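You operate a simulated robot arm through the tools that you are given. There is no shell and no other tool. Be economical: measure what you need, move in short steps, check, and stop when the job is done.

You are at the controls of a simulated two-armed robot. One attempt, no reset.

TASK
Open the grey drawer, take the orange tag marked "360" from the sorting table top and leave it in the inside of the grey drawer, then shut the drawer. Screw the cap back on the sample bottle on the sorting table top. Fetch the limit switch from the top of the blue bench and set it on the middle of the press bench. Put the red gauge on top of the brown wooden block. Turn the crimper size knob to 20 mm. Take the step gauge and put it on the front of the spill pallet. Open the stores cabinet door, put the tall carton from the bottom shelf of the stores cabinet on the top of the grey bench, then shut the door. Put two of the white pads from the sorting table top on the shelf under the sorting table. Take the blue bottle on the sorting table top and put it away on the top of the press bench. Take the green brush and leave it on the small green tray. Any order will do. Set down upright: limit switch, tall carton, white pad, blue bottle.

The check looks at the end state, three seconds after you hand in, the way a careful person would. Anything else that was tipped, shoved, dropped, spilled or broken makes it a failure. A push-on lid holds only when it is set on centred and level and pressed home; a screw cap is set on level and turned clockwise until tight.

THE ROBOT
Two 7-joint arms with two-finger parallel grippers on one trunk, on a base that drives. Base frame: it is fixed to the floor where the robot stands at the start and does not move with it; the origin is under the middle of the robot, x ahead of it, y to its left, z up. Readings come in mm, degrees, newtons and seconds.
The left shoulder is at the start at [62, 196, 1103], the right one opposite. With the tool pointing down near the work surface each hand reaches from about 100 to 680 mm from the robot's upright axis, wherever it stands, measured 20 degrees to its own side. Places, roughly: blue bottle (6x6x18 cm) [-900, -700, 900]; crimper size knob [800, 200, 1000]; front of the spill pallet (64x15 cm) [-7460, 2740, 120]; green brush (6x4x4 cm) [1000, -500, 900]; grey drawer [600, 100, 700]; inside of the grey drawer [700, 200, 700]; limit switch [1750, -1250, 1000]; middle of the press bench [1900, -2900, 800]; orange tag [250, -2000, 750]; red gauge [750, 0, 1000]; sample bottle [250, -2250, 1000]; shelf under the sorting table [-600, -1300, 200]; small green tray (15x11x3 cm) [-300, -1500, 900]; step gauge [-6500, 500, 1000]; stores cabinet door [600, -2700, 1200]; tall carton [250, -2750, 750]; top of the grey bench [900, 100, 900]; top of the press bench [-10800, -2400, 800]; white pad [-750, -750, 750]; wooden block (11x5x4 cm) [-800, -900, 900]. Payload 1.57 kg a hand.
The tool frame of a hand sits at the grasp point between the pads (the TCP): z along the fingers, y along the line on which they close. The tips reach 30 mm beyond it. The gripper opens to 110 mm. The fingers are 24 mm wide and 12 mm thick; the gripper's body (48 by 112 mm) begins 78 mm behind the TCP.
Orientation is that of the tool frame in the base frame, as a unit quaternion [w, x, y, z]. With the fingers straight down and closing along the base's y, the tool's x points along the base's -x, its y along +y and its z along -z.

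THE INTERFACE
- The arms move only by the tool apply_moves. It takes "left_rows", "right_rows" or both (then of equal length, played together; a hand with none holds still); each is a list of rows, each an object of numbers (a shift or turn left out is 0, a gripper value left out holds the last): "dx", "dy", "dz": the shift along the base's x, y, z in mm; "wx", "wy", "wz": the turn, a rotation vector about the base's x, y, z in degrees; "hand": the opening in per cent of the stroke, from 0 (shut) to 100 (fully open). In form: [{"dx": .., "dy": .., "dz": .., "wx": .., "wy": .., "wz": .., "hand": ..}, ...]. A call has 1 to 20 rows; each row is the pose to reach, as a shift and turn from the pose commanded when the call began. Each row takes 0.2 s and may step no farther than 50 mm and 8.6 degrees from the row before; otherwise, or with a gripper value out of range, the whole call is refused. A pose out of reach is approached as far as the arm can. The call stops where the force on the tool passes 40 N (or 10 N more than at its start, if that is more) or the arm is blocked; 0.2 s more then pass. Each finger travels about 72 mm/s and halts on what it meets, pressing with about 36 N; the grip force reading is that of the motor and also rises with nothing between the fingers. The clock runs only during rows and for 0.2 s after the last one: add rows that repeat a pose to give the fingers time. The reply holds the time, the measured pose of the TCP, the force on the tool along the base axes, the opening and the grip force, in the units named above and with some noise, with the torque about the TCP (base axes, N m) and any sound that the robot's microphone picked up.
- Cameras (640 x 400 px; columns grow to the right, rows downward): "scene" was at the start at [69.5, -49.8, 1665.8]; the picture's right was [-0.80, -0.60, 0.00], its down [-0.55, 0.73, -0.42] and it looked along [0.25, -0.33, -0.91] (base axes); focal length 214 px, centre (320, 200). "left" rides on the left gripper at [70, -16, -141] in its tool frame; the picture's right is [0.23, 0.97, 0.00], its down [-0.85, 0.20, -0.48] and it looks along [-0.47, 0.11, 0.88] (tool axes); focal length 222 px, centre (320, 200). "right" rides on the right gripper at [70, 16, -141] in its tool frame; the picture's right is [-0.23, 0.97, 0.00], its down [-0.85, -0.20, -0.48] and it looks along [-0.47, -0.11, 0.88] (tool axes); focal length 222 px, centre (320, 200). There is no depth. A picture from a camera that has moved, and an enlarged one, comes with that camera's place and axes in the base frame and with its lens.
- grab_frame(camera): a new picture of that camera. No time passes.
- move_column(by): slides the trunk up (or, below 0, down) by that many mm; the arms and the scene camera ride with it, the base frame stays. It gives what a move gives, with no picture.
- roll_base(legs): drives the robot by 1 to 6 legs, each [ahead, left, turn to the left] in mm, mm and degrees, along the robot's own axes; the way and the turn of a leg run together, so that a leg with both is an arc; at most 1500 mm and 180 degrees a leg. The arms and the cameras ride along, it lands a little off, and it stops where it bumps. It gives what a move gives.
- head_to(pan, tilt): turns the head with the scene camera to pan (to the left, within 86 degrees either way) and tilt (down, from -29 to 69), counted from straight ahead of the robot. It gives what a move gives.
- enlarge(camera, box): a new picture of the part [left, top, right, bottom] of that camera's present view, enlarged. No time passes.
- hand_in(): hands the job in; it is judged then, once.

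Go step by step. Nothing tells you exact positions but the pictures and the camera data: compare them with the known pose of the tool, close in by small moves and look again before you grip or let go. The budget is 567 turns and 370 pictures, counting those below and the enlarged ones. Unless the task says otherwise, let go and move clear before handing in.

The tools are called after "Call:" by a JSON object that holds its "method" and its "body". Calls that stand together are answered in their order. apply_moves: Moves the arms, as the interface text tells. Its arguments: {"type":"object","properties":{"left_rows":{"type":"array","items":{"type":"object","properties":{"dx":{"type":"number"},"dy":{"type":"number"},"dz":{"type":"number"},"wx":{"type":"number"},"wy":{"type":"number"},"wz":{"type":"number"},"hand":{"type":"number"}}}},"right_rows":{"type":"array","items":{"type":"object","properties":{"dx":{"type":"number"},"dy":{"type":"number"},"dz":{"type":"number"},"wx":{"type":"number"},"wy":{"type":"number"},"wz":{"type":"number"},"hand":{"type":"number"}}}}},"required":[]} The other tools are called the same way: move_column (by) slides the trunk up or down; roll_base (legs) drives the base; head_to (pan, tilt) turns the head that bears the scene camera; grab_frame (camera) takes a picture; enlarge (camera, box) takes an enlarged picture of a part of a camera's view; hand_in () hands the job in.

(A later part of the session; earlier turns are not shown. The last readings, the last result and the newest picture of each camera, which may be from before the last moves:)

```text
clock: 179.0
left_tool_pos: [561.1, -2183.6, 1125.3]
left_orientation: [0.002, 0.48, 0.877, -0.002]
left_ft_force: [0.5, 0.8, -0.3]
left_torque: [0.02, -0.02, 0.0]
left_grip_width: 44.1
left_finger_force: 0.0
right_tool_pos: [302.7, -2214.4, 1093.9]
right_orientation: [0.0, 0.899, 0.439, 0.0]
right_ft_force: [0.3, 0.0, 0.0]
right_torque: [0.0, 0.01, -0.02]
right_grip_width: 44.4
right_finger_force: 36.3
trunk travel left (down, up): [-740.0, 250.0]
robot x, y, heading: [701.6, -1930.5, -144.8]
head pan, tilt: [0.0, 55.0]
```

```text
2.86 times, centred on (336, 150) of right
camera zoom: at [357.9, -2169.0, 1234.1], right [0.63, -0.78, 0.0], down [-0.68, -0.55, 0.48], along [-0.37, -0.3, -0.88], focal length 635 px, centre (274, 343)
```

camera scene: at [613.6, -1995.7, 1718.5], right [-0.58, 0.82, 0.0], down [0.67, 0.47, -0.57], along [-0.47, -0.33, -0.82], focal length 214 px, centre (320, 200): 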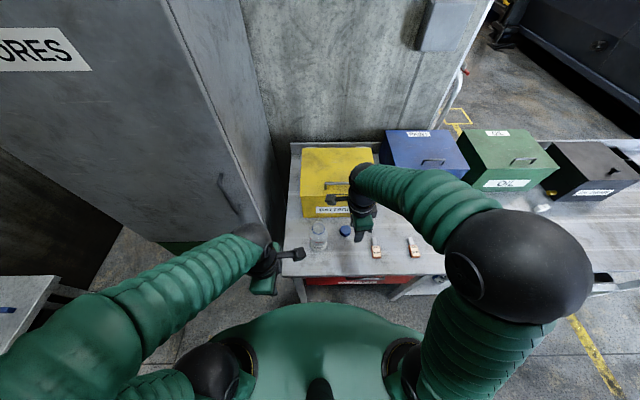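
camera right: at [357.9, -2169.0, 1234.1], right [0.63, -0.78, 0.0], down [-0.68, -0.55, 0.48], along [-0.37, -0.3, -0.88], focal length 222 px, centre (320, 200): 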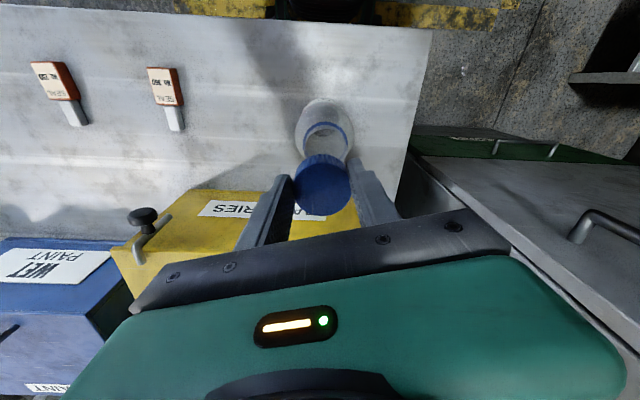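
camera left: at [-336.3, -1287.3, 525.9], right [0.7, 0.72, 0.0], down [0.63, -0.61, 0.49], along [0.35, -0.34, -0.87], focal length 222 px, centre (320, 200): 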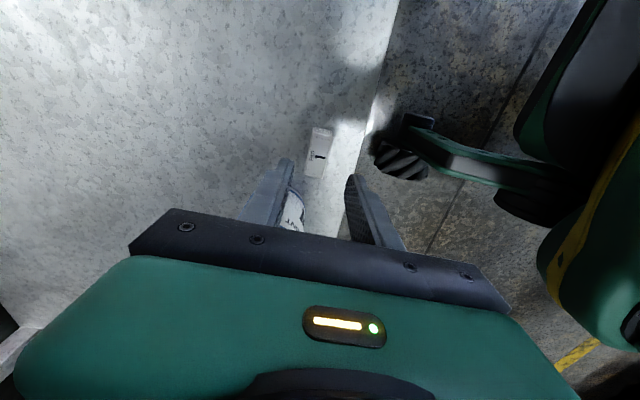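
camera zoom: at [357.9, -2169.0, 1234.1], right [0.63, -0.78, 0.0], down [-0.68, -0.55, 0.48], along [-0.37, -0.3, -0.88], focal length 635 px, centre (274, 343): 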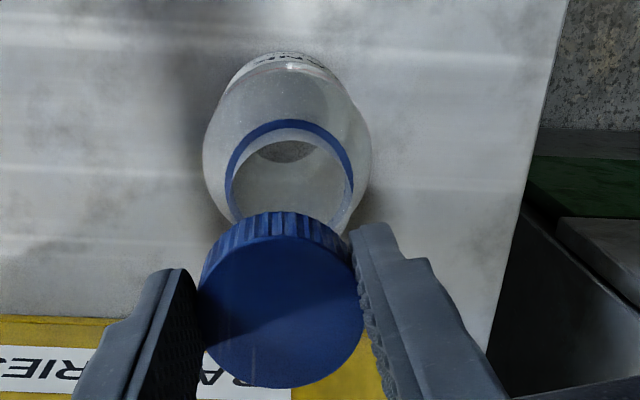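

Call:
{"method": "apply_moves", "body": {"right_rows": [{"dx": 7, "dy": 2}, {"dx": 14, "dy": 4}, {"dx": 14, "dy": 4, "dz": -15}]}}

Call:
{"method": "enlarge", "body": {"camera": "right", "box": [256, 80, 416, 220]}}

Call:
{"method": "enlarge", "body": {"camera": "scene", "box": [280, 190, 376, 250]}}

```text
clock: 179.8
left_tool_pos: [559.7, -2182.7, 1125.5]
left_orientation: [0.003, 0.48, 0.877, -0.002]
left_ft_force: [0.1, -0.5, -0.3]
left_torque: [0.03, -0.02, 0.0]
left_grip_width: 43.7
left_finger_force: 0.1
right_tool_pos: [316.2, -2209.7, 1078.0]
right_orientation: [0.0, 0.899, 0.439, 0.001]
right_ft_force: [-1.1, 0.7, -0.8]
right_torque: [0.0, 0.03, -0.01]
right_grip_width: 44.7
right_finger_force: 36.2
trunk travel left (down, up): [-740.0, 250.0]
robot x, y, heading: [701.3, -1930.4, -144.7]
head pan, tilt: [0.0, 55.0]
```

```text
2.86 times, centred on (336, 150) of right
camera zoom: at [369.4, -2165.2, 1217.7], right [0.63, -0.78, 0.0], down [-0.68, -0.55, 0.48], along [-0.37, -0.3, -0.88], focal length 635 px, centre (274, 343)
```

zoom: 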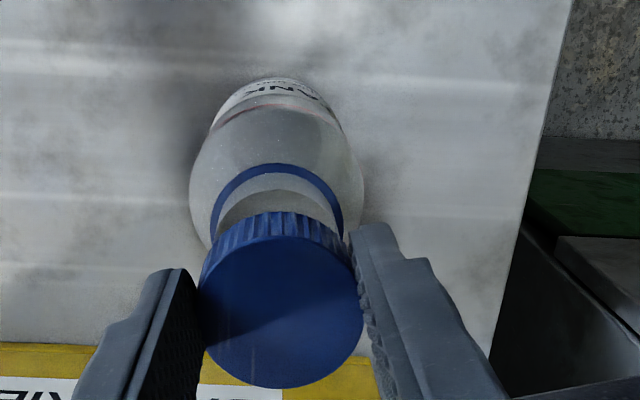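

```text
6.67 times, centred on (328, 220) of scene
camera zoom: at [614.7, -1993.2, 1718.7], right [-0.58, 0.82, 0.0], down [0.67, 0.47, -0.57], along [-0.47, -0.33, -0.82], focal length 1430 px, centre (267, 67)
```

zoom: 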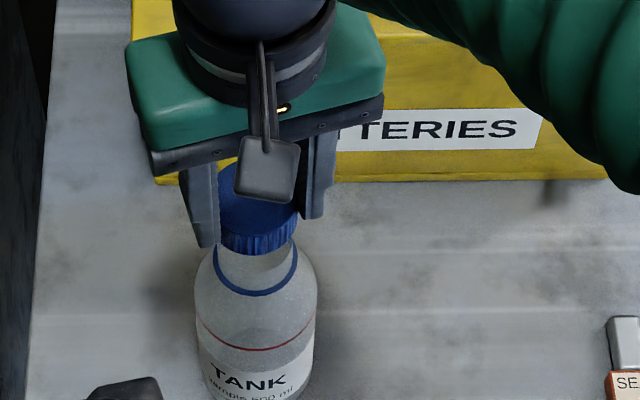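

The neck centre works out at (309, -2215). I'll correct and lower gently.

Call:
{"method": "apply_moves", "body": {"right_rows": [{"dx": -7, "dy": -5.5}, {"dx": -7, "dy": -5.5, "dz": -8}, {"dx": -7, "dy": -5.5, "dz": -16}]}}

Call:
{"method": "enlarge", "body": {"camera": "right", "box": [256, 80, 416, 220]}}

Call:
{"method": "enlarge", "body": {"camera": "scene", "box": [280, 190, 376, 250]}}

```text
clock: 180.6
left_tool_pos: [560.0, -2181.5, 1125.1]
left_orientation: [0.003, 0.48, 0.877, -0.002]
left_ft_force: [-0.6, 0.2, -0.4]
left_torque: [-0.01, -0.01, -0.05]
left_grip_width: 44.1
left_finger_force: 0.1
right_tool_pos: [307.4, -2215.4, 1060.7]
right_orientation: [0.0, 0.898, 0.44, -0.001]
right_ft_force: [0.5, -0.3, -0.5]
right_torque: [0.0, 0.01, -0.04]
right_grip_width: 44.6
right_finger_force: 35.8
trunk travel left (down, up): [-740.0, 250.0]
robot x, y, heading: [697.1, -1928.6, -144.4]
head pan, tilt: [0.0, 55.0]
```

```text
2.86 times, centred on (336, 150) of right
camera zoom: at [361.7, -2169.7, 1202.1], right [0.63, -0.78, 0.0], down [-0.68, -0.55, 0.48], along [-0.37, -0.3, -0.88], focal length 635 px, centre (274, 343)
```

zoom: 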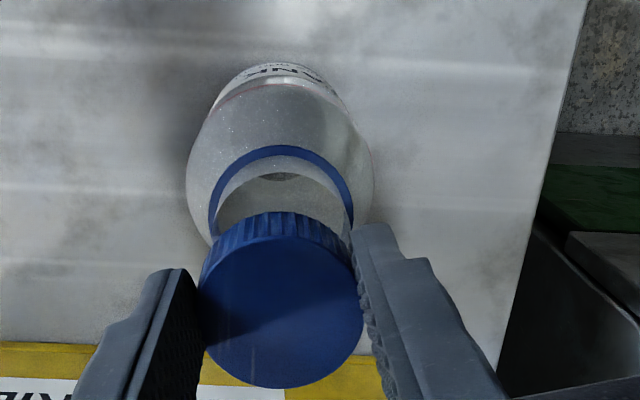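

```text
6.67 times, centred on (328, 220) of scene
camera zoom: at [615.0, -1992.3, 1718.8], right [-0.58, 0.82, 0.0], down [0.67, 0.47, -0.57], along [-0.47, -0.33, -0.82], focal length 1430 px, centre (267, 67)
```

zoom: 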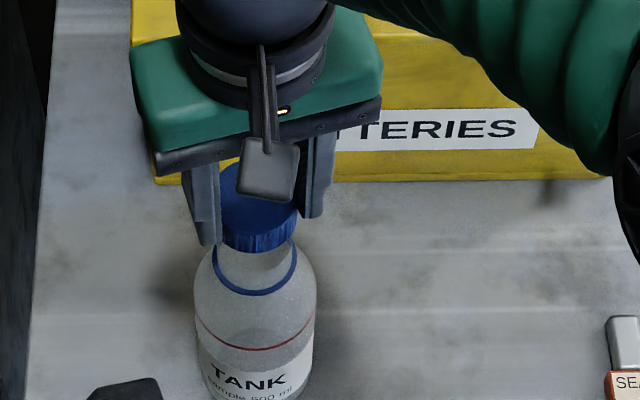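

Call:
{"method": "apply_moves", "body": {"right_rows": [{"dx": 3, "dz": -4}, {"dx": 3, "dz": -8}, {"dx": 3, "dz": -12}, {"dx": 3, "dz": -16}, {"dx": 3, "dz": -20}]}}

Call:
{"method": "enlarge", "body": {"camera": "right", "box": [256, 80, 416, 220]}}

Call:
{"method": "enlarge", "body": {"camera": "scene", "box": [280, 190, 376, 250]}}

```text
clock: 181.5
left_tool_pos: [560.8, -2181.6, 1125.8]
left_orientation: [0.003, 0.481, 0.877, -0.003]
left_ft_force: [0.1, 1.2, 0.9]
left_torque: [0.04, 0.0, 0.01]
left_grip_width: 44.0
left_finger_force: 0.1
right_tool_pos: [309.0, -2216.5, 1053.6]
right_orientation: [0.004, 0.899, 0.438, -0.006]
right_ft_force: [-0.5, 3.0, 19.4]
right_torque: [0.14, -0.19, 0.03]
right_grip_width: 45.0
right_finger_force: 36.1
trunk travel left (down, up): [-740.0, 250.0]
robot x, y, heading: [701.0, -1930.5, -144.7]
head pan, tilt: [0.0, 55.0]
stopped in row 4 (right hand): the force on the tool passed its limit at 47 N (the readings are from after the stop); the commanded pose is now the measured one
```

```text
2.86 times, centred on (336, 150) of right
camera zoom: at [363.8, -2169.7, 1192.5], right [0.63, -0.78, 0.0], down [-0.68, -0.55, 0.49], along [-0.38, -0.31, -0.87], focal length 635 px, centre (274, 343)
```

zoom: 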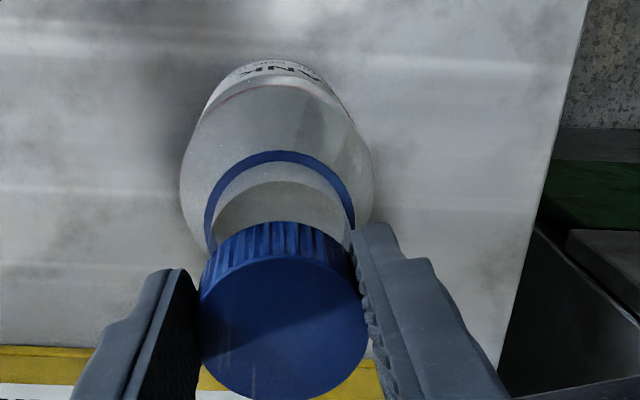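

```text
6.67 times, centred on (328, 220) of scene
camera zoom: at [616.9, -1990.2, 1718.7], right [-0.58, 0.82, 0.0], down [0.67, 0.47, -0.57], along [-0.47, -0.33, -0.82], focal length 1430 px, centre (267, 67)
```

zoom: 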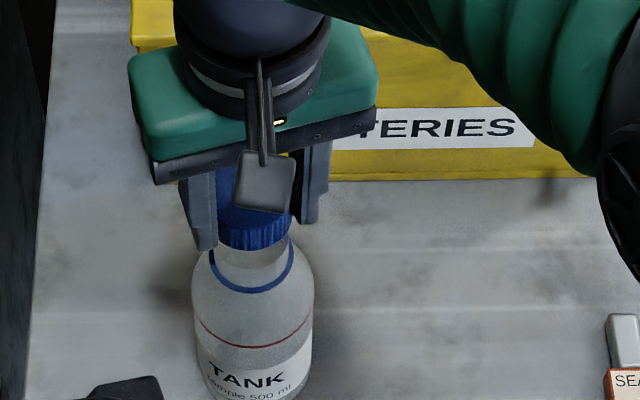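

The cap rests on the mouth, centred within about 2 mm. I'll turn clockwise with light pressure and watch the torque and the label.

Call:
{"method": "apply_moves", "body": {"right_rows": [{"dx": 1, "dy": -1, "dz": 0, "wz": -8}, {"dx": 1, "dy": -1, "dz": -1, "wz": -16}, {"dx": 1, "dy": -1, "dz": -1, "wz": -24}, {"dx": 1, "dy": -1, "dz": -1, "wz": -32}, {"dx": 1, "dy": -1, "dz": -2, "wz": -40}, {"dx": 1, "dy": -1, "dz": -2, "wz": -48}, {"dx": 1, "dy": -1, "dz": -2, "wz": -56}, {"dx": 1, "dy": -1, "dz": -2, "wz": -64}, {"dx": 1, "dy": -1, "dz": -2, "wz": -72}, {"dx": 1, "dy": -1, "dz": -2, "wz": -80}]}}

Call:
{"method": "enlarge", "body": {"camera": "scene", "box": [280, 190, 376, 250]}}

Call:
{"method": "grab_frame", "body": {"camera": "right"}}

```text
clock: 183.7
left_tool_pos: [560.3, -2180.0, 1127.2]
left_orientation: [0.004, 0.48, 0.877, -0.002]
left_ft_force: [-0.1, 0.6, -0.2]
left_torque: [-0.03, 0.0, 0.02]
left_grip_width: 43.7
left_finger_force: 0.2
right_tool_pos: [289.3, -2208.3, 1058.6]
right_orientation: [0.007, 0.964, -0.265, -0.005]
right_ft_force: [-0.1, 0.9, -0.3]
right_torque: [0.0, 0.03, -0.01]
right_grip_width: 44.8
right_finger_force: 36.2
trunk travel left (down, up): [-740.0, 250.0]
robot x, y, heading: [698.8, -1934.8, -144.4]
head pan, tilt: [0.0, 55.0]
```

```text
6.67 times, centred on (328, 220) of scene
camera zoom: at [615.0, -1991.2, 1720.0], right [-0.58, 0.82, 0.0], down [0.67, 0.47, -0.57], along [-0.47, -0.33, -0.82], focal length 1430 px, centre (267, 67)
```

zoom: 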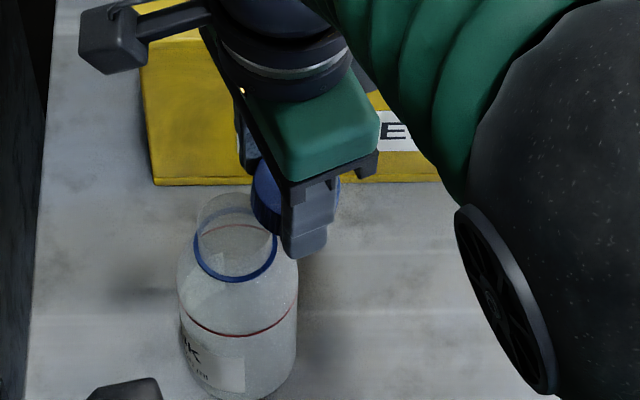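

```text
248 pictures are left
camera right: at [342.9, -2257.0, 1198.2], right [-0.69, -0.72, 0.02], down [-0.63, 0.61, 0.48], along [-0.36, 0.32, -0.88], focal length 222 px, centre (320, 200)
```

right: 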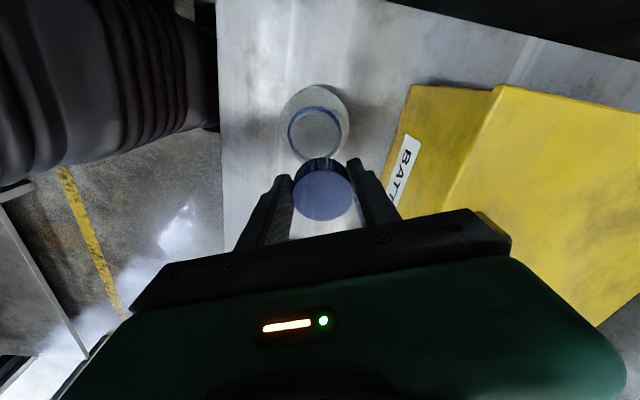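

The bottle turned and the hand drifted: I need the bottle held and placed further to the right for the right arm. I'll lift the cap away, shift the base left 90 mm and swing the left hand to standard orientation.

Call:
{"method": "apply_moves", "body": {"right_rows": [{"dz": 30}, {"dz": 75}, {"dz": 75, "dx": -15, "dy": 30, "wz": 8}, {"dz": 75, "dx": -30, "dy": 60, "wz": 16}, {"dz": 75, "dx": -45, "dy": 90, "wz": 24}, {"dz": 75, "dx": -55, "dy": 120, "wz": 32}, {"dz": 75, "dx": -55, "dy": 120, "wz": 40}, {"dz": 75, "dx": -55, "dy": 120, "wz": 48}, {"dz": 75, "dx": -55, "dy": 120, "wz": 56}, {"dz": 75, "dx": -55, "dy": 120, "wz": 64}, {"dz": 75, "dx": -55, "dy": 120, "wz": 72}, {"dz": 75, "dx": -55, "dy": 120, "wz": 80}, {"dz": 75, "dx": -55, "dy": 120, "wz": 80}], "left_rows": [{"wz": -8.4, "hand": 44}, {"wz": -16.8}, {"wz": -25.2}, {"wz": -33.6}, {"wz": -42}, {"wz": -50.4}, {"wz": -58.8}, {"wz": -67.2}, {"wz": -75.6}, {"wz": -84}, {"wz": -92.4}, {"wz": -100}, {"wz": -106}]}}

Call:
{"method": "roll_base", "body": {"legs": [[0, 90, 0]]}}

Call:
{"method": "grab_frame", "body": {"camera": "scene"}}

Call:
{"method": "grab_frame", "body": {"camera": "left"}}

```text
clock: 186.5
left_tool_pos: [558.9, -2182.0, 1126.2]
left_orientation: [0.0, 0.99, 0.143, -0.003]
left_ft_force: [0.5, -0.9, -0.3]
left_torque: [-0.01, -0.02, 0.01]
left_grip_width: 48.4
left_finger_force: 0.1
right_tool_pos: [253.6, -2096.8, 1124.7]
right_orientation: [0.003, 0.899, 0.439, -0.004]
right_ft_force: [0.2, -0.7, 0.2]
right_torque: [0.03, 0.04, -0.02]
right_grip_width: 44.5
right_finger_force: 36.0
trunk travel left (down, up): [-740.0, 250.0]
robot x, y, heading: [696.4, -1931.8, -144.7]
head pan, tilt: [0.0, 55.0]
```

```text
clock: 187.6
left_tool_pos: [588.1, -2226.3, 1128.0]
left_orientation: [0.012, 0.99, 0.14, 0.003]
left_ft_force: [-0.8, -0.6, -0.3]
left_torque: [0.04, -0.04, -0.02]
left_grip_width: 48.1
left_finger_force: 0.0
right_tool_pos: [284.0, -2140.3, 1120.0]
right_orientation: [0.015, 0.9, 0.435, -0.002]
right_ft_force: [-1.2, 1.5, 0.0]
right_torque: [-0.12, -0.06, -0.01]
right_grip_width: 44.2
right_finger_force: 36.4
trunk travel left (down, up): [-740.0, 250.0]
robot x, y, heading: [750.7, -2001.7, -144.9]
head pan, tilt: [0.0, 55.0]
```

```text
247 pictures are left
camera scene: at [639.7, -2026.9, 1718.3], right [-0.57, 0.82, -0.02], down [0.68, 0.46, -0.57], along [-0.46, -0.35, -0.82], focal length 214 px, centre (320, 200)
```

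scene: 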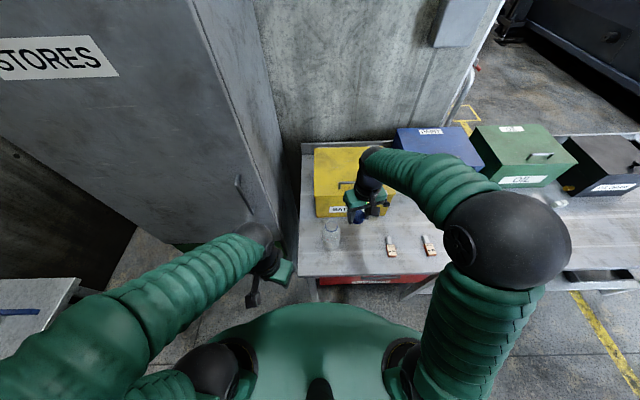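

```text
246 pictures are left
camera left: at [648.0, -2187.9, 1270.7], right [0.49, -0.87, 0.02], down [-0.77, -0.42, 0.48], along [-0.41, -0.25, -0.88], focal length 222 px, centre (320, 200)
```

left: 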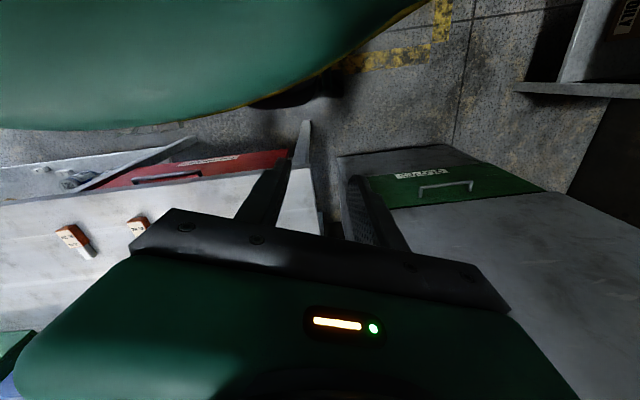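

Call:
{"method": "apply_moves", "body": {"left_rows": [{"wx": -2.1, "wy": 7.2, "hand": 100}, {"wx": -4.25, "wy": 14.4, "hand": 100}, {"wx": -6.4, "wy": 21.6}, {"wx": -8.5, "wy": 28.8}, {"wx": -10.6, "wy": 36}, {"wx": -12.75, "wy": 43.2}, {"wx": -14.9, "wy": 50.4}, {"wx": -17, "wy": 57.6}]}}

Call:
{"method": "enlarge", "body": {"camera": "scene", "box": [290, 190, 418, 270]}}

Call:
{"method": "grab_frame", "body": {"camera": "left"}}

```text
clock: 189.6
left_tool_pos: [479.7, -2280.6, 1255.9]
left_orientation: [0.178, 0.803, 0.36, -0.441]
left_ft_force: [0.8, -0.8, 0.0]
left_torque: [0.08, -0.01, -0.09]
left_grip_width: 110.0
left_finger_force: 0.1
left hand out of reach, approached as far as the arm can: row 1, 2, 3, 4, 5, 6, 7, 8
right_tool_pos: [303.1, -2169.0, 1125.3]
right_orientation: [0.0, 0.9, 0.435, -0.004]
right_ft_force: [0.5, 0.4, -0.5]
right_torque: [0.0, 0.04, 0.02]
right_grip_width: 44.6
right_finger_force: 36.4
trunk travel left (down, up): [-740.0, 250.0]
robot x, y, heading: [747.1, -1996.7, -145.3]
head pan, tilt: [0.0, 55.0]
stopped in row 8 (left hand): the arm was blocked; the commanded pose is now the measured one
```

```text
5.00 times, centred on (354, 230) of scene
camera zoom: at [665.4, -2067.0, 1718.8], right [-0.58, 0.82, 0.0], down [0.67, 0.47, -0.57], along [-0.47, -0.33, -0.82], focal length 1072 px, centre (150, 50)
```

zoom: 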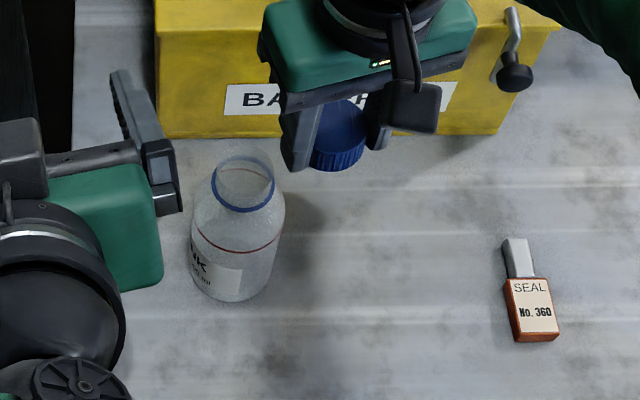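

```text
244 pictures are left
camera left: at [573.0, -2155.6, 1274.7], right [0.79, -0.57, -0.22], down [0.12, -0.21, 0.97], along [-0.59, -0.8, -0.1], focal length 222 px, centre (320, 200)
```

left: 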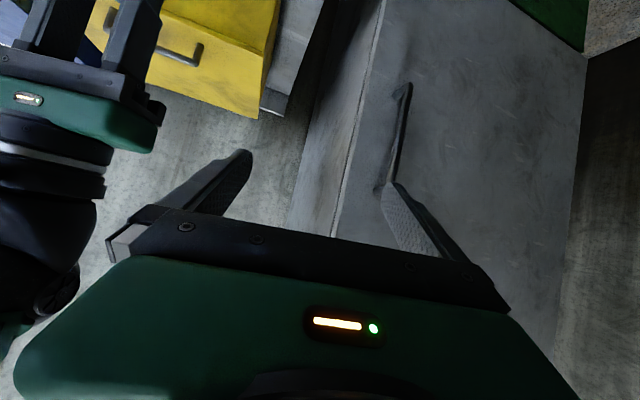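

The left hand now points forward and 33° below horizontal, with fingers closing horizontally, usable for steadying the bottle at (304, -2232). I'll move the right hand aside, then bring the left in front of the bottle.

Call:
{"method": "apply_moves", "body": {"right_rows": [{"dx": -25, "dy": 36, "dz": 20}, {"dx": -50, "dy": 70, "dz": 40}, {"dx": -70, "dy": 100, "dz": 40}, {"dx": -85, "dy": 125, "dz": 40}]}}

Call:
{"method": "apply_moves", "body": {"left_rows": [{"dx": -5, "dy": 40}, {"dx": -10, "dy": 80, "dz": -20}, {"dx": -20, "dy": 115, "dz": -50}, {"dx": -30, "dy": 130, "dz": -90}, {"dx": -40, "dy": 135, "dz": -130}, {"dx": -50, "dy": 135, "dz": -170}, {"dx": -60, "dy": 135, "dz": -210}, {"dx": -70, "dy": 135, "dz": -250}]}}

Call:
{"method": "grab_frame", "body": {"camera": "left"}}

Call:
{"method": "grab_frame", "body": {"camera": "scene"}}

```text
clock: 190.6
left_tool_pos: [480.5, -2277.1, 1255.2]
left_orientation: [0.178, 0.803, 0.357, -0.443]
left_ft_force: [0.5, -0.9, -0.4]
left_torque: [-0.01, -0.01, -0.03]
left_grip_width: 110.3
left_finger_force: 0.1
right_tool_pos: [221.8, -2042.7, 1164.9]
right_orientation: [-0.002, 0.9, 0.436, -0.006]
right_ft_force: [-0.3, -0.7, -0.2]
right_torque: [0.03, 0.07, -0.02]
right_grip_width: 44.7
right_finger_force: 35.7
trunk travel left (down, up): [-740.0, 250.0]
robot x, y, heading: [746.2, -1998.7, -144.9]
head pan, tilt: [0.0, 55.0]
```

```text
clock: 191.4
left_tool_pos: [455.4, -2242.1, 1227.6]
left_orientation: [0.209, 0.761, 0.441, -0.428]
left_ft_force: [-1.1, -0.5, -1.0]
left_torque: [0.01, -0.02, 0.03]
left_grip_width: 110.3
left_finger_force: 0.0
right_tool_pos: [215.0, -2035.8, 1159.8]
right_orientation: [0.002, 0.901, 0.434, -0.003]
right_ft_force: [-0.2, 0.1, -0.7]
right_torque: [0.01, 0.01, -0.02]
right_grip_width: 44.7
right_finger_force: 35.4
trunk travel left (down, up): [-740.0, 250.0]
robot x, y, heading: [746.9, -1998.9, -145.0]
head pan, tilt: [0.0, 55.0]
stopped in row 3 (left hand): the arm was blocked; the commanded pose is now the measured one
```

```text
243 pictures are left
camera left: at [523.6, -2102.1, 1247.7], right [0.88, -0.4, -0.25], down [0.18, -0.19, 0.96], along [-0.43, -0.9, -0.1], focal length 222 px, centre (320, 200)
```

left: 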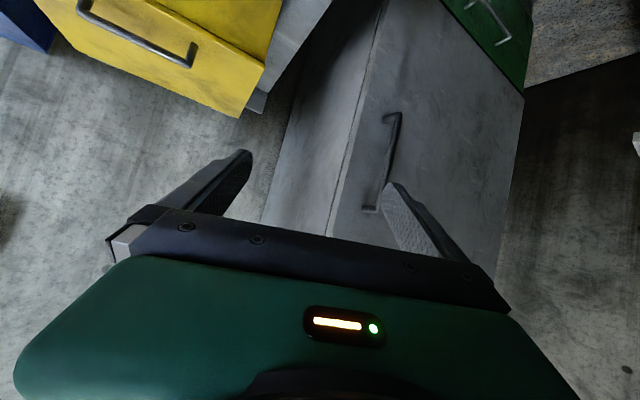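

```text
242 pictures are left
camera scene: at [659.1, -2057.6, 1716.7], right [-0.58, 0.82, 0.0], down [0.67, 0.47, -0.57], along [-0.47, -0.33, -0.82], focal length 214 px, centre (320, 200)
```

scene: 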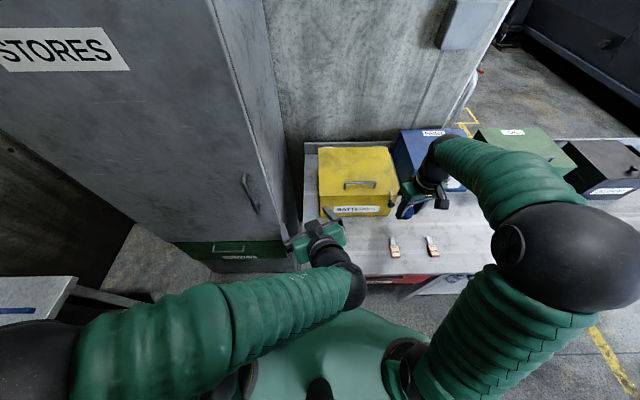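

The left arm is cramped in that pose. Better plan: the right hand steadies the bottle from the right (a pose it does well), and the left hand screws the cap. First return the left hand to vertical.

Call:
{"method": "apply_moves", "body": {"left_rows": [{"wx": 5.9, "wy": -4, "dx": 15, "dy": -6}, {"wx": 11.8, "wy": -7.9, "dx": 30, "dy": -12}, {"wx": 17.7, "wy": -11.9, "dx": 45, "dy": -18}, {"wx": 23.6, "wy": -15.8, "dx": 60, "dy": -24}, {"wx": 29.5, "wy": -19.8, "dx": 75, "dy": -30}, {"wx": 35.4, "wy": -23.8, "dx": 90, "dy": -36}, {"wx": 41.3, "wy": -27.7, "dx": 105, "dy": -42}, {"wx": 47.2, "wy": -31.7, "dx": 120, "dy": -48}]}}

Call:
{"method": "roll_base", "body": {"legs": [[0, -130, 0]]}}

Call:
{"method": "grab_frame", "body": {"camera": "scene"}}

Call:
{"method": "grab_frame", "body": {"camera": "right"}}

```text
clock: 193.2
left_tool_pos: [575.7, -2289.4, 1226.0]
left_orientation: [-0.001, 0.868, 0.497, 0.001]
left_ft_force: [-0.3, -0.2, -0.8]
left_torque: [0.04, -0.03, -0.03]
left_grip_width: 109.9
left_finger_force: 0.1
left hand out of reach, approached as far as the arm can: row 5, 6
right_tool_pos: [216.3, -2035.9, 1162.9]
right_orientation: [0.002, 0.901, 0.435, -0.003]
right_ft_force: [0.1, -0.9, 0.0]
right_torque: [0.02, 0.03, -0.02]
right_grip_width: 44.6
right_finger_force: 35.9
trunk travel left (down, up): [-740.0, 250.0]
robot x, y, heading: [746.0, -1996.3, -144.9]
head pan, tilt: [0.0, 55.0]
```

```text
clock: 194.4
left_tool_pos: [522.6, -2211.8, 1225.2]
left_orientation: [-0.011, 0.867, 0.498, -0.002]
left_ft_force: [0.2, -0.6, -0.2]
left_torque: [0.14, 0.08, 0.03]
left_grip_width: 109.7
left_finger_force: 0.2
right_tool_pos: [162.0, -1954.0, 1169.1]
right_orientation: [-0.01, 0.901, 0.434, -0.006]
right_ft_force: [1.3, -1.8, -0.1]
right_torque: [0.17, 0.07, 0.02]
right_grip_width: 44.7
right_finger_force: 36.2
trunk travel left (down, up): [-740.0, 250.0]
robot x, y, heading: [681.3, -1897.4, -145.2]
head pan, tilt: [0.0, 55.0]
```

```text
241 pictures are left
camera scene: at [616.2, -1991.7, 1718.3], right [-0.57, 0.82, 0.03], down [0.66, 0.48, -0.57], along [-0.48, -0.31, -0.82], focal length 214 px, centre (320, 200)
```

scene: 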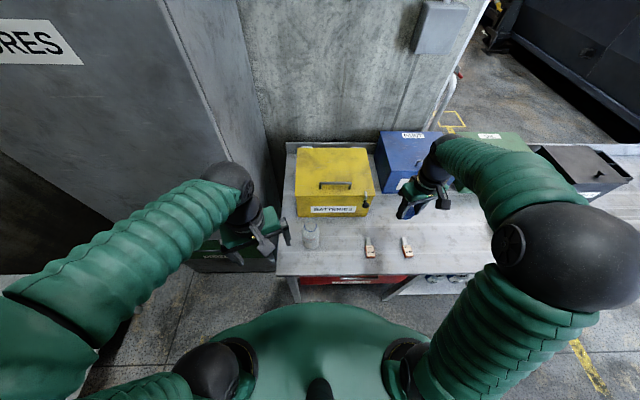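

```text
240 pictures are left
camera right: at [220.1, -1912.6, 1309.4], right [0.62, -0.78, -0.02], down [-0.68, -0.55, 0.49], along [-0.39, -0.29, -0.87], focal length 222 px, centre (320, 200)
```

right: 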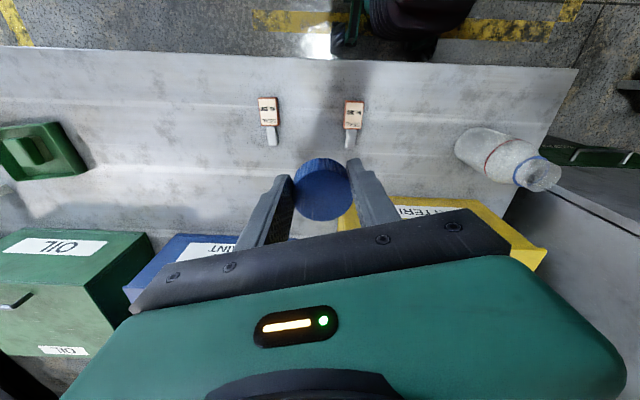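

Call:
{"method": "apply_moves", "body": {"right_rows": [{"dx": 22, "dy": -28}, {"dx": 44, "dy": -57, "dz": -15}, {"dx": 66, "dy": -86, "dz": -30}, {"dx": 88, "dy": -115, "dz": -50}, {"dx": 110, "dy": -144, "dz": -75}, {"dx": 130, "dy": -170, "dz": -100}, {"dx": 130, "dy": -170, "dz": -140}]}}

Call:
{"method": "grab_frame", "body": {"camera": "right"}}

```text
clock: 196.1
left_tool_pos: [512.5, -2197.6, 1225.5]
left_orientation: [-0.005, 0.867, 0.498, 0.0]
left_ft_force: [-0.5, 0.3, 0.4]
left_torque: [0.05, 0.04, 0.02]
left_grip_width: 110.0
left_finger_force: 0.2
right_tool_pos: [281.2, -2115.4, 1020.7]
right_orientation: [-0.001, 0.901, 0.434, -0.005]
right_ft_force: [0.0, -0.7, -0.4]
right_torque: [0.06, 0.01, 0.03]
right_grip_width: 44.6
right_finger_force: 36.1
trunk travel left (down, up): [-740.0, 250.0]
robot x, y, heading: [677.0, -1900.5, -144.9]
head pan, tilt: [0.0, 55.0]
```

```text
239 pictures are left
camera right: at [337.9, -2070.4, 1160.4], right [0.62, -0.78, -0.01], down [-0.68, -0.54, 0.49], along [-0.38, -0.3, -0.87], focal length 222 px, centre (320, 200)
```

right: 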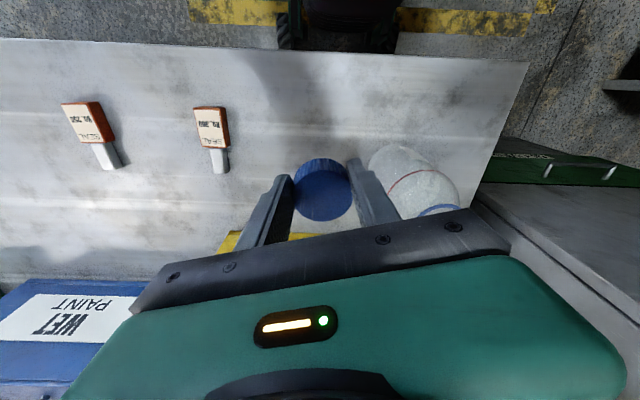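

Call:
{"method": "apply_moves", "body": {"right_rows": [{"dz": -45}, {"dz": -90}, {"dz": -120}, {"dz": -128}, {"dz": -132}, {"dz": -135}]}}

```text
clock: 197.4
left_tool_pos: [501.5, -2183.8, 1228.2]
left_orientation: [0.002, 0.868, 0.497, 0.0]
left_ft_force: [-1.4, 0.3, 0.1]
left_torque: [-0.03, -0.03, -0.01]
left_grip_width: 110.1
left_finger_force: 0.0
right_tool_pos: [275.4, -2098.9, 888.1]
right_orientation: [0.006, 0.901, 0.433, -0.004]
right_ft_force: [0.0, -0.4, -0.9]
right_torque: [-0.01, -0.03, 0.0]
right_grip_width: 44.4
right_finger_force: 36.0
trunk travel left (down, up): [-740.0, 250.0]
robot x, y, heading: [675.7, -1896.8, -145.0]
head pan, tilt: [0.0, 55.0]
```

Call:
{"method": "apply_moves", "body": {"right_rows": [{"dz": -3}, {"dz": -5, "hand": 48}, {"dz": -5, "hand": 56}, {"dz": -5, "hand": 62}, {"dz": 20, "hand": 62}, {"dz": 60, "hand": 62}, {"dz": 105, "hand": 62}, {"dz": 150, "hand": 62}, {"dz": 195, "hand": 62}]}}

Call:
{"method": "grab_frame", "body": {"camera": "right"}}

```text
clock: 199.4
left_tool_pos: [506.9, -2185.6, 1227.9]
left_orientation: [0.001, 0.867, 0.498, -0.001]
left_ft_force: [-0.4, -0.8, -0.5]
left_torque: [0.0, -0.01, 0.01]
left_grip_width: 110.0
left_finger_force: 0.1
right_tool_pos: [277.7, -2101.4, 1083.7]
right_orientation: [0.003, 0.901, 0.433, -0.004]
right_ft_force: [-0.1, 0.8, 0.9]
right_torque: [0.02, 0.03, 0.02]
right_grip_width: 68.3
right_finger_force: 0.1
trunk travel left (down, up): [-740.0, 250.0]
robot x, y, heading: [677.0, -1899.8, -144.9]
head pan, tilt: [0.0, 55.0]
```

```text
238 pictures are left
camera right: at [334.0, -2055.3, 1224.4], right [0.62, -0.78, 0.0], down [-0.69, -0.54, 0.49], along [-0.38, -0.3, -0.87], focal length 222 px, centre (320, 200)
```

right: 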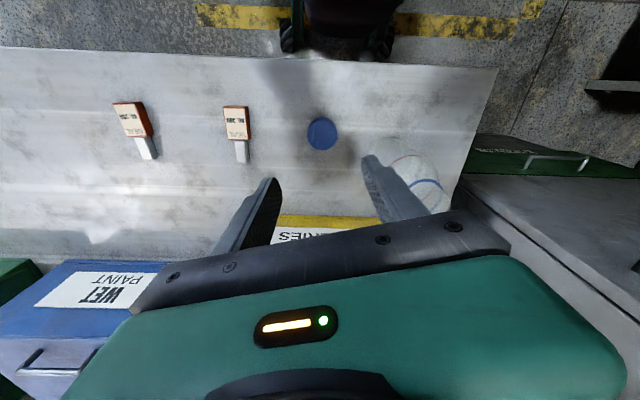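

Cap set down at (276, -2100). The right hand now swings away to its side-grip yaw, and the left hand comes over the cap.

Call:
{"method": "apply_moves", "body": {"right_rows": [{"dx": -20, "dy": 28, "dz": 10, "wz": -8.4}, {"dx": -40, "dy": 57, "dz": 20, "wz": -16.8}, {"dx": -60, "dy": 86, "dz": 30, "wz": -25.2}, {"dx": -80, "dy": 114, "dz": 40, "wz": -33.6}, {"dx": -100, "dy": 143, "dz": 50, "wz": -42}, {"dx": -115, "dy": 170, "dz": 60, "wz": -50.4}, {"dx": -115, "dy": 190, "dz": 60, "wz": -58.8}, {"dx": -115, "dy": 200, "dz": 60, "wz": -67.2}, {"dx": -115, "dy": 200, "dz": 60, "wz": -75.6}, {"dx": -115, "dy": 200, "dz": 60, "wz": -84}, {"dx": -115, "dy": 200, "dz": 60, "wz": -92.4}, {"dx": -115, "dy": 200, "dz": 60, "wz": -100.8}, {"dx": -115, "dy": 200, "dz": 60, "wz": -108}], "left_rows": [{"hand": 75}, {"hand": 75}, {}, {}, {}, {"dx": -28, "dy": 10, "dz": -20}, {"dx": -56, "dy": 20, "dz": -40}, {"dx": -84, "dy": 30, "dz": -60}, {"dx": -112, "dy": 40, "dz": -80}, {"dx": -140, "dy": 50, "dz": -100}, {"dx": -168, "dy": 60, "dz": -120}, {"dx": -200, "dy": 72, "dz": -145}, {"dx": -230, "dy": 85, "dz": -175}]}}

Call:
{"method": "grab_frame", "body": {"camera": "left"}}

Call:
{"method": "grab_frame", "body": {"camera": "scene"}}

```text
clock: 202.2
left_tool_pos: [274.3, -2099.3, 1053.8]
left_orientation: [0.001, 0.867, 0.498, 0.0]
left_ft_force: [0.1, 0.5, -0.6]
left_torque: [0.01, -0.01, 0.01]
left_grip_width: 82.5
left_finger_force: 0.1
right_tool_pos: [158.3, -1899.6, 1142.5]
right_orientation: [-0.002, 0.88, -0.474, -0.004]
right_ft_force: [-0.7, 0.1, -0.8]
right_torque: [0.05, 0.02, -0.02]
right_grip_width: 67.8
right_finger_force: 0.0
trunk travel left (down, up): [-740.0, 250.0]
robot x, y, heading: [677.6, -1899.5, -145.3]
head pan, tilt: [0.0, 55.0]
```

```text
237 pictures are left
camera left: at [294.2, -2032.2, 1195.5], right [0.96, -0.29, 0.0], down [-0.26, -0.84, 0.48], along [-0.14, -0.46, -0.88], focal length 222 px, centre (320, 200)
```

left: 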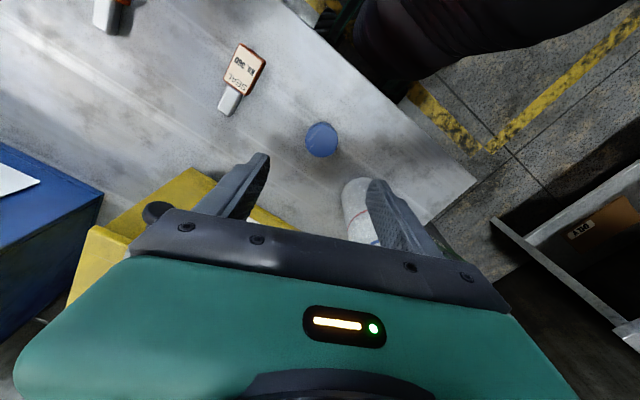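

```text
236 pictures are left
camera scene: at [586.1, -1955.8, 1718.8], right [-0.57, 0.82, 0.0], down [0.67, 0.47, -0.57], along [-0.47, -0.33, -0.82], focal length 214 px, centre (320, 200)
```

scene: 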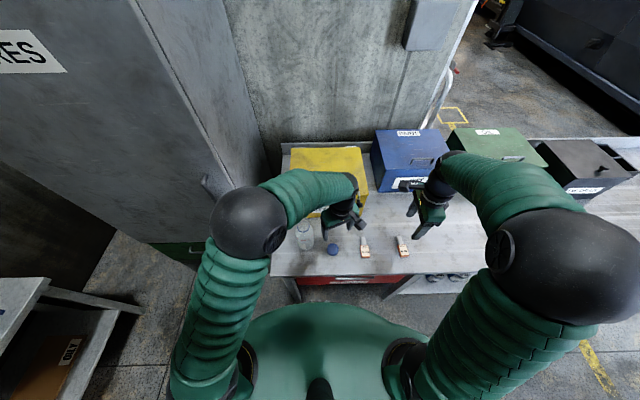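

Call:
{"method": "apply_moves", "body": {"left_rows": [{"dx": 1, "dz": -45}, {"dx": 1, "dz": -90}, {"dx": 1, "dz": -130}, {"dx": 1, "dz": -152}]}}

Call:
{"method": "grab_frame", "body": {"camera": "left"}}

```text
clock: 203.2
left_tool_pos: [271.8, -2121.0, 908.8]
left_orientation: [-0.004, 0.856, 0.517, -0.008]
left_ft_force: [-0.3, 0.1, -0.1]
left_torque: [-0.04, -0.02, 0.0]
left_grip_width: 82.5
left_finger_force: 0.0
right_tool_pos: [159.8, -1900.2, 1144.1]
right_orientation: [-0.001, 0.881, -0.473, -0.006]
right_ft_force: [0.0, 0.3, 0.2]
right_torque: [0.0, 0.02, 0.01]
right_grip_width: 68.0
right_finger_force: 0.2
trunk travel left (down, up): [-740.0, 250.0]
robot x, y, heading: [672.7, -1897.0, -145.2]
head pan, tilt: [0.0, 55.0]
```

```text
235 pictures are left
camera left: at [291.3, -2050.9, 1050.8], right [0.97, -0.25, -0.02], down [-0.22, -0.85, 0.48], along [-0.14, -0.46, -0.88], focal length 222 px, centre (320, 200)
```

left: 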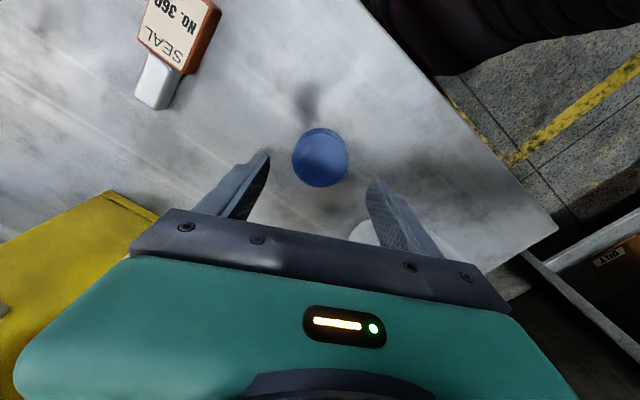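

The left arm drifts when it crosses my midline low down. I'll raise it and shift the base 120 mm right so the cap is on the left arm's side.

Call:
{"method": "apply_moves", "body": {"left_rows": [{"dz": 40}, {"dz": 85}, {"dz": 130}]}}

Call:
{"method": "roll_base", "body": {"legs": [[0, -130, 0]]}}

Call:
{"method": "apply_moves", "body": {"left_rows": [{"dx": 37, "dy": -28}, {"dx": 74, "dy": -56}, {"dx": 74, "dy": -90}, {"dx": 74, "dy": -106}]}}

Call:
{"method": "grab_frame", "body": {"camera": "left"}}

```text
clock: 204.2
left_tool_pos: [285.2, -2147.5, 1024.3]
left_orientation: [0.008, 0.841, 0.541, 0.007]
left_ft_force: [0.5, -0.4, 0.1]
left_torque: [0.03, 0.0, -0.02]
left_grip_width: 82.1
left_finger_force: 0.0
right_tool_pos: [160.6, -1900.4, 1142.7]
right_orientation: [-0.002, 0.881, -0.474, -0.004]
right_ft_force: [-0.6, 0.3, 0.4]
right_torque: [0.01, 0.0, 0.01]
right_grip_width: 68.4
right_finger_force: 0.1
trunk travel left (down, up): [-740.0, 250.0]
robot x, y, heading: [675.5, -1894.7, -145.2]
head pan, tilt: [0.0, 55.0]
stopped in row 3 (left hand): the arm was blocked; the commanded pose is now the measured one
```

```text
clock: 205.5
left_tool_pos: [224.5, -2064.1, 1031.5]
left_orientation: [-0.008, 0.842, 0.54, 0.001]
left_ft_force: [0.6, -0.5, 0.8]
left_torque: [0.14, 0.09, 0.01]
left_grip_width: 82.6
left_finger_force: 0.0
right_tool_pos: [106.1, -1818.7, 1149.9]
right_orientation: [-0.006, 0.881, -0.473, -0.015]
right_ft_force: [0.3, -1.9, -0.1]
right_torque: [0.14, 0.05, 0.03]
right_grip_width: 68.2
right_finger_force: 0.1
trunk travel left (down, up): [-740.0, 250.0]
robot x, y, heading: [606.0, -1796.9, -145.0]
head pan, tilt: [0.0, 55.0]
```

```text
clock: 206.5
left_tool_pos: [283.7, -2149.0, 1030.2]
left_orientation: [0.005, 0.843, 0.538, 0.0]
left_ft_force: [0.0, -1.0, -0.3]
left_torque: [-0.03, 0.02, 0.0]
left_grip_width: 82.5
left_finger_force: 0.0
right_tool_pos: [89.8, -1797.1, 1142.5]
right_orientation: [-0.002, 0.88, -0.474, -0.004]
right_ft_force: [0.3, 0.4, -0.2]
right_torque: [-0.03, -0.02, 0.01]
right_grip_width: 68.5
right_finger_force: 0.0
trunk travel left (down, up): [-740.0, 250.0]
robot x, y, heading: [605.2, -1794.8, -145.1]
head pan, tilt: [0.0, 55.0]
```

```text
234 pictures are left
camera left: at [295.7, -2078.1, 1171.9], right [0.98, -0.2, 0.01], down [-0.18, -0.86, 0.48], along [-0.09, -0.48, -0.87], focal length 222 px, centre (320, 200)
```

left: 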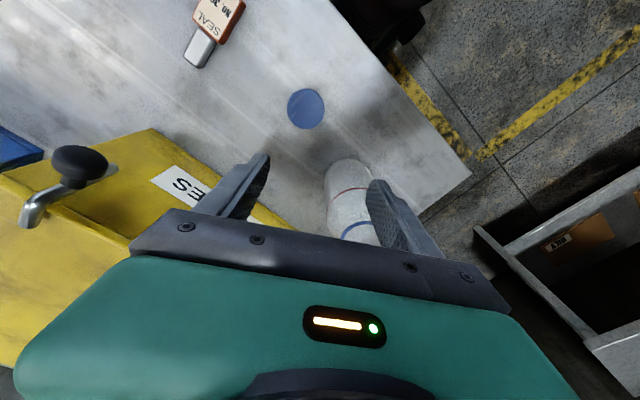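

Call:
{"method": "apply_moves", "body": {"left_rows": [{"dx": -3, "dy": 18, "wz": 8}, {"dx": -6, "dy": 36, "wz": 16}, {"dx": -9, "dy": 50, "wz": 24}, {"dx": -9, "dy": 50, "wz": 32}, {"dx": -9, "dy": 50, "wz": 40}, {"dx": -9, "dy": 50, "wz": 48, "dz": -20}, {"dx": -9, "dy": 50, "wz": 52, "dz": -60}, {"dx": -9, "dy": 50, "wz": 52, "dz": -95}]}}

Call:
{"method": "grab_frame", "body": {"camera": "left"}}

```text
clock: 208.3
left_tool_pos: [273.4, -2096.1, 933.5]
left_orientation: [0.006, 0.52, 0.854, 0.001]
left_ft_force: [-0.3, -0.1, 0.9]
left_torque: [-0.02, -0.03, -0.02]
left_grip_width: 82.7
left_finger_force: 0.0
right_tool_pos: [87.8, -1793.2, 1142.9]
right_orientation: [0.0, 0.881, -0.474, -0.002]
right_ft_force: [-0.3, 0.4, -0.2]
right_torque: [-0.02, -0.05, 0.01]
right_grip_width: 68.0
right_finger_force: 0.2
trunk travel left (down, up): [-740.0, 250.0]
robot x, y, heading: [605.7, -1797.9, -145.3]
head pan, tilt: [0.0, 55.0]
```

```text
233 pictures are left
camera left: at [224.5, -2041.5, 1074.6], right [0.76, 0.65, 0.01], down [0.56, -0.67, 0.49], along [0.32, -0.37, -0.87], focal length 222 px, centre (320, 200)
```

left: 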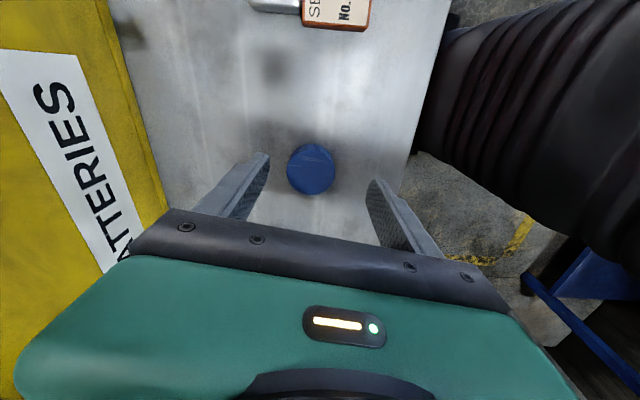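

Call:
{"method": "apply_moves", "body": {"left_rows": [{"dx": -4, "dy": -10, "dz": -20}, {"dx": -4, "dy": -10, "dz": -43}, {"dx": -4, "dy": -10, "dz": -43, "hand": 0}, {"dx": -4, "dy": -10, "dz": -43, "hand": 0}, {"dx": -4, "dy": -10, "dz": -43, "hand": 0}]}}

Call:
{"method": "grab_frame", "body": {"camera": "left"}}

```text
clock: 209.5
left_tool_pos: [272.3, -2108.3, 892.6]
left_orientation: [0.005, 0.52, 0.854, 0.004]
left_ft_force: [0.6, 0.1, -0.7]
left_torque: [-0.01, 0.0, -0.01]
left_grip_width: 45.3
left_finger_force: 35.9
right_tool_pos: [91.7, -1798.8, 1142.7]
right_orientation: [-0.002, 0.881, -0.473, -0.005]
right_ft_force: [0.0, 0.4, 0.3]
right_torque: [0.04, -0.03, 0.0]
right_grip_width: 68.3
right_finger_force: 0.1
trunk travel left (down, up): [-740.0, 250.0]
robot x, y, heading: [607.0, -1792.7, -145.3]
head pan, tilt: [0.0, 55.0]
```

```text
232 pictures are left
camera left: at [223.6, -2055.3, 1034.6], right [0.76, 0.65, 0.01], down [0.57, -0.67, 0.48], along [0.32, -0.36, -0.88], focal length 222 px, centre (320, 200)
```

left: 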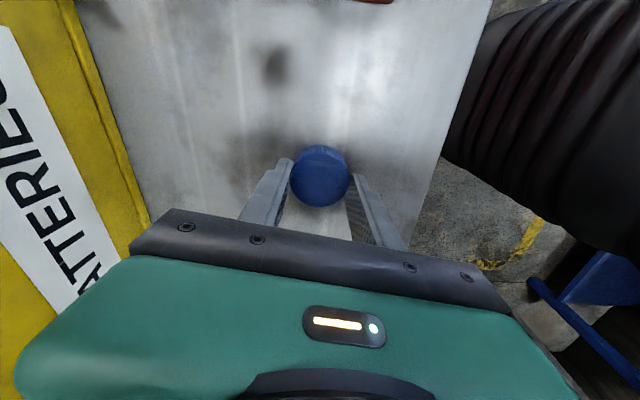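

Cap gripped by the left hand. I'll lift it, shift the base left 95 mm and tilt the right hand 60° to steady the bottle from the right.

Call:
{"method": "apply_moves", "body": {"left_rows": [{"dz": 45}, {"dz": 90}, {"dz": 135}, {"dz": 180}, {"dz": 225}, {"dz": 250}, {"dz": 250}, {"dz": 250}], "right_rows": [{"wx": -6.16, "wy": -4.28, "hand": 100}, {"wx": -12.3, "wy": -8.56, "hand": 100}, {"wx": -18.5, "wy": -12.8}, {"wx": -24.6, "wy": -17.1}, {"wx": -30.8, "wy": -21.4}, {"wx": -37, "wy": -25.7}, {"wx": -43.1, "wy": -30}, {"wx": -49.3, "wy": -34.3}]}}

Call:
{"method": "roll_base", "body": {"legs": [[0, 95, 0]]}}

Call:
{"method": "grab_frame", "body": {"camera": "scene"}}

Call:
{"method": "grab_frame", "body": {"camera": "right"}}

```text
clock: 211.3
left_tool_pos: [271.3, -2107.1, 1144.6]
left_orientation: [0.003, 0.52, 0.854, 0.001]
left_ft_force: [0.9, 0.2, -0.4]
left_torque: [0.0, 0.01, 0.02]
left_grip_width: 45.1
left_finger_force: 35.7
right_tool_pos: [90.9, -1798.1, 1142.9]
right_orientation: [0.228, 0.763, -0.412, 0.443]
right_ft_force: [-0.6, -0.2, 0.1]
right_torque: [0.0, 0.03, -0.01]
right_grip_width: 110.1
right_finger_force: 0.1
trunk travel left (down, up): [-740.0, 250.0]
robot x, y, heading: [603.3, -1794.4, -145.2]
head pan, tilt: [0.0, 55.0]
```

```text
clock: 212.5
left_tool_pos: [307.1, -2158.2, 1144.0]
left_orientation: [0.017, 0.522, 0.853, -0.004]
left_ft_force: [-1.6, 1.2, -0.2]
left_torque: [-0.08, -0.02, 0.0]
left_grip_width: 45.0
left_finger_force: 35.7
right_tool_pos: [126.5, -1848.4, 1133.7]
right_orientation: [0.232, 0.757, -0.411, 0.453]
right_ft_force: [-0.2, 0.2, -0.7]
right_torque: [-0.09, -0.07, -0.01]
right_grip_width: 110.2
right_finger_force: 0.0
trunk travel left (down, up): [-740.0, 250.0]
robot x, y, heading: [658.6, -1874.2, -145.3]
head pan, tilt: [0.0, 55.0]
```

```text
231 pictures are left
camera scene: at [544.9, -1893.5, 1717.9], right [-0.57, 0.82, -0.03], down [0.68, 0.45, -0.57], along [-0.46, -0.35, -0.82], focal length 214 px, centre (320, 200)
```

scene: 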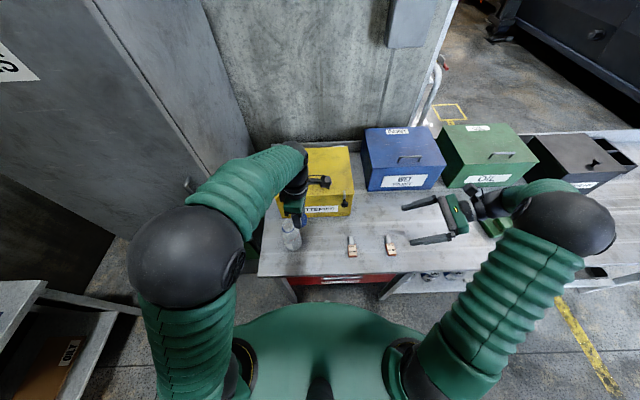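

```text
230 pictures are left
camera right: at [59.5, -1783.5, 1261.2], right [-0.87, -0.45, -0.22], down [-0.29, 0.81, -0.51], along [0.41, -0.38, -0.83], focal length 222 px, centre (320, 200)
```

right: 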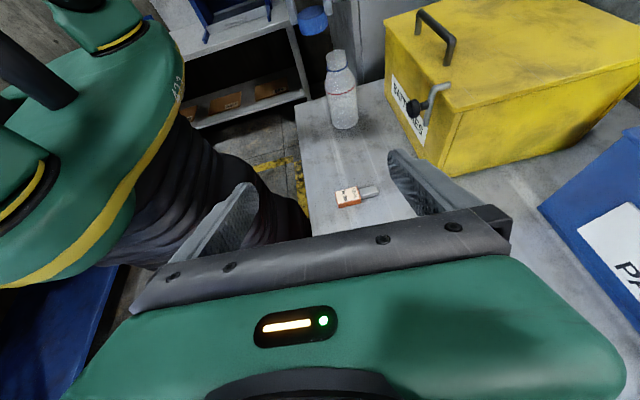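

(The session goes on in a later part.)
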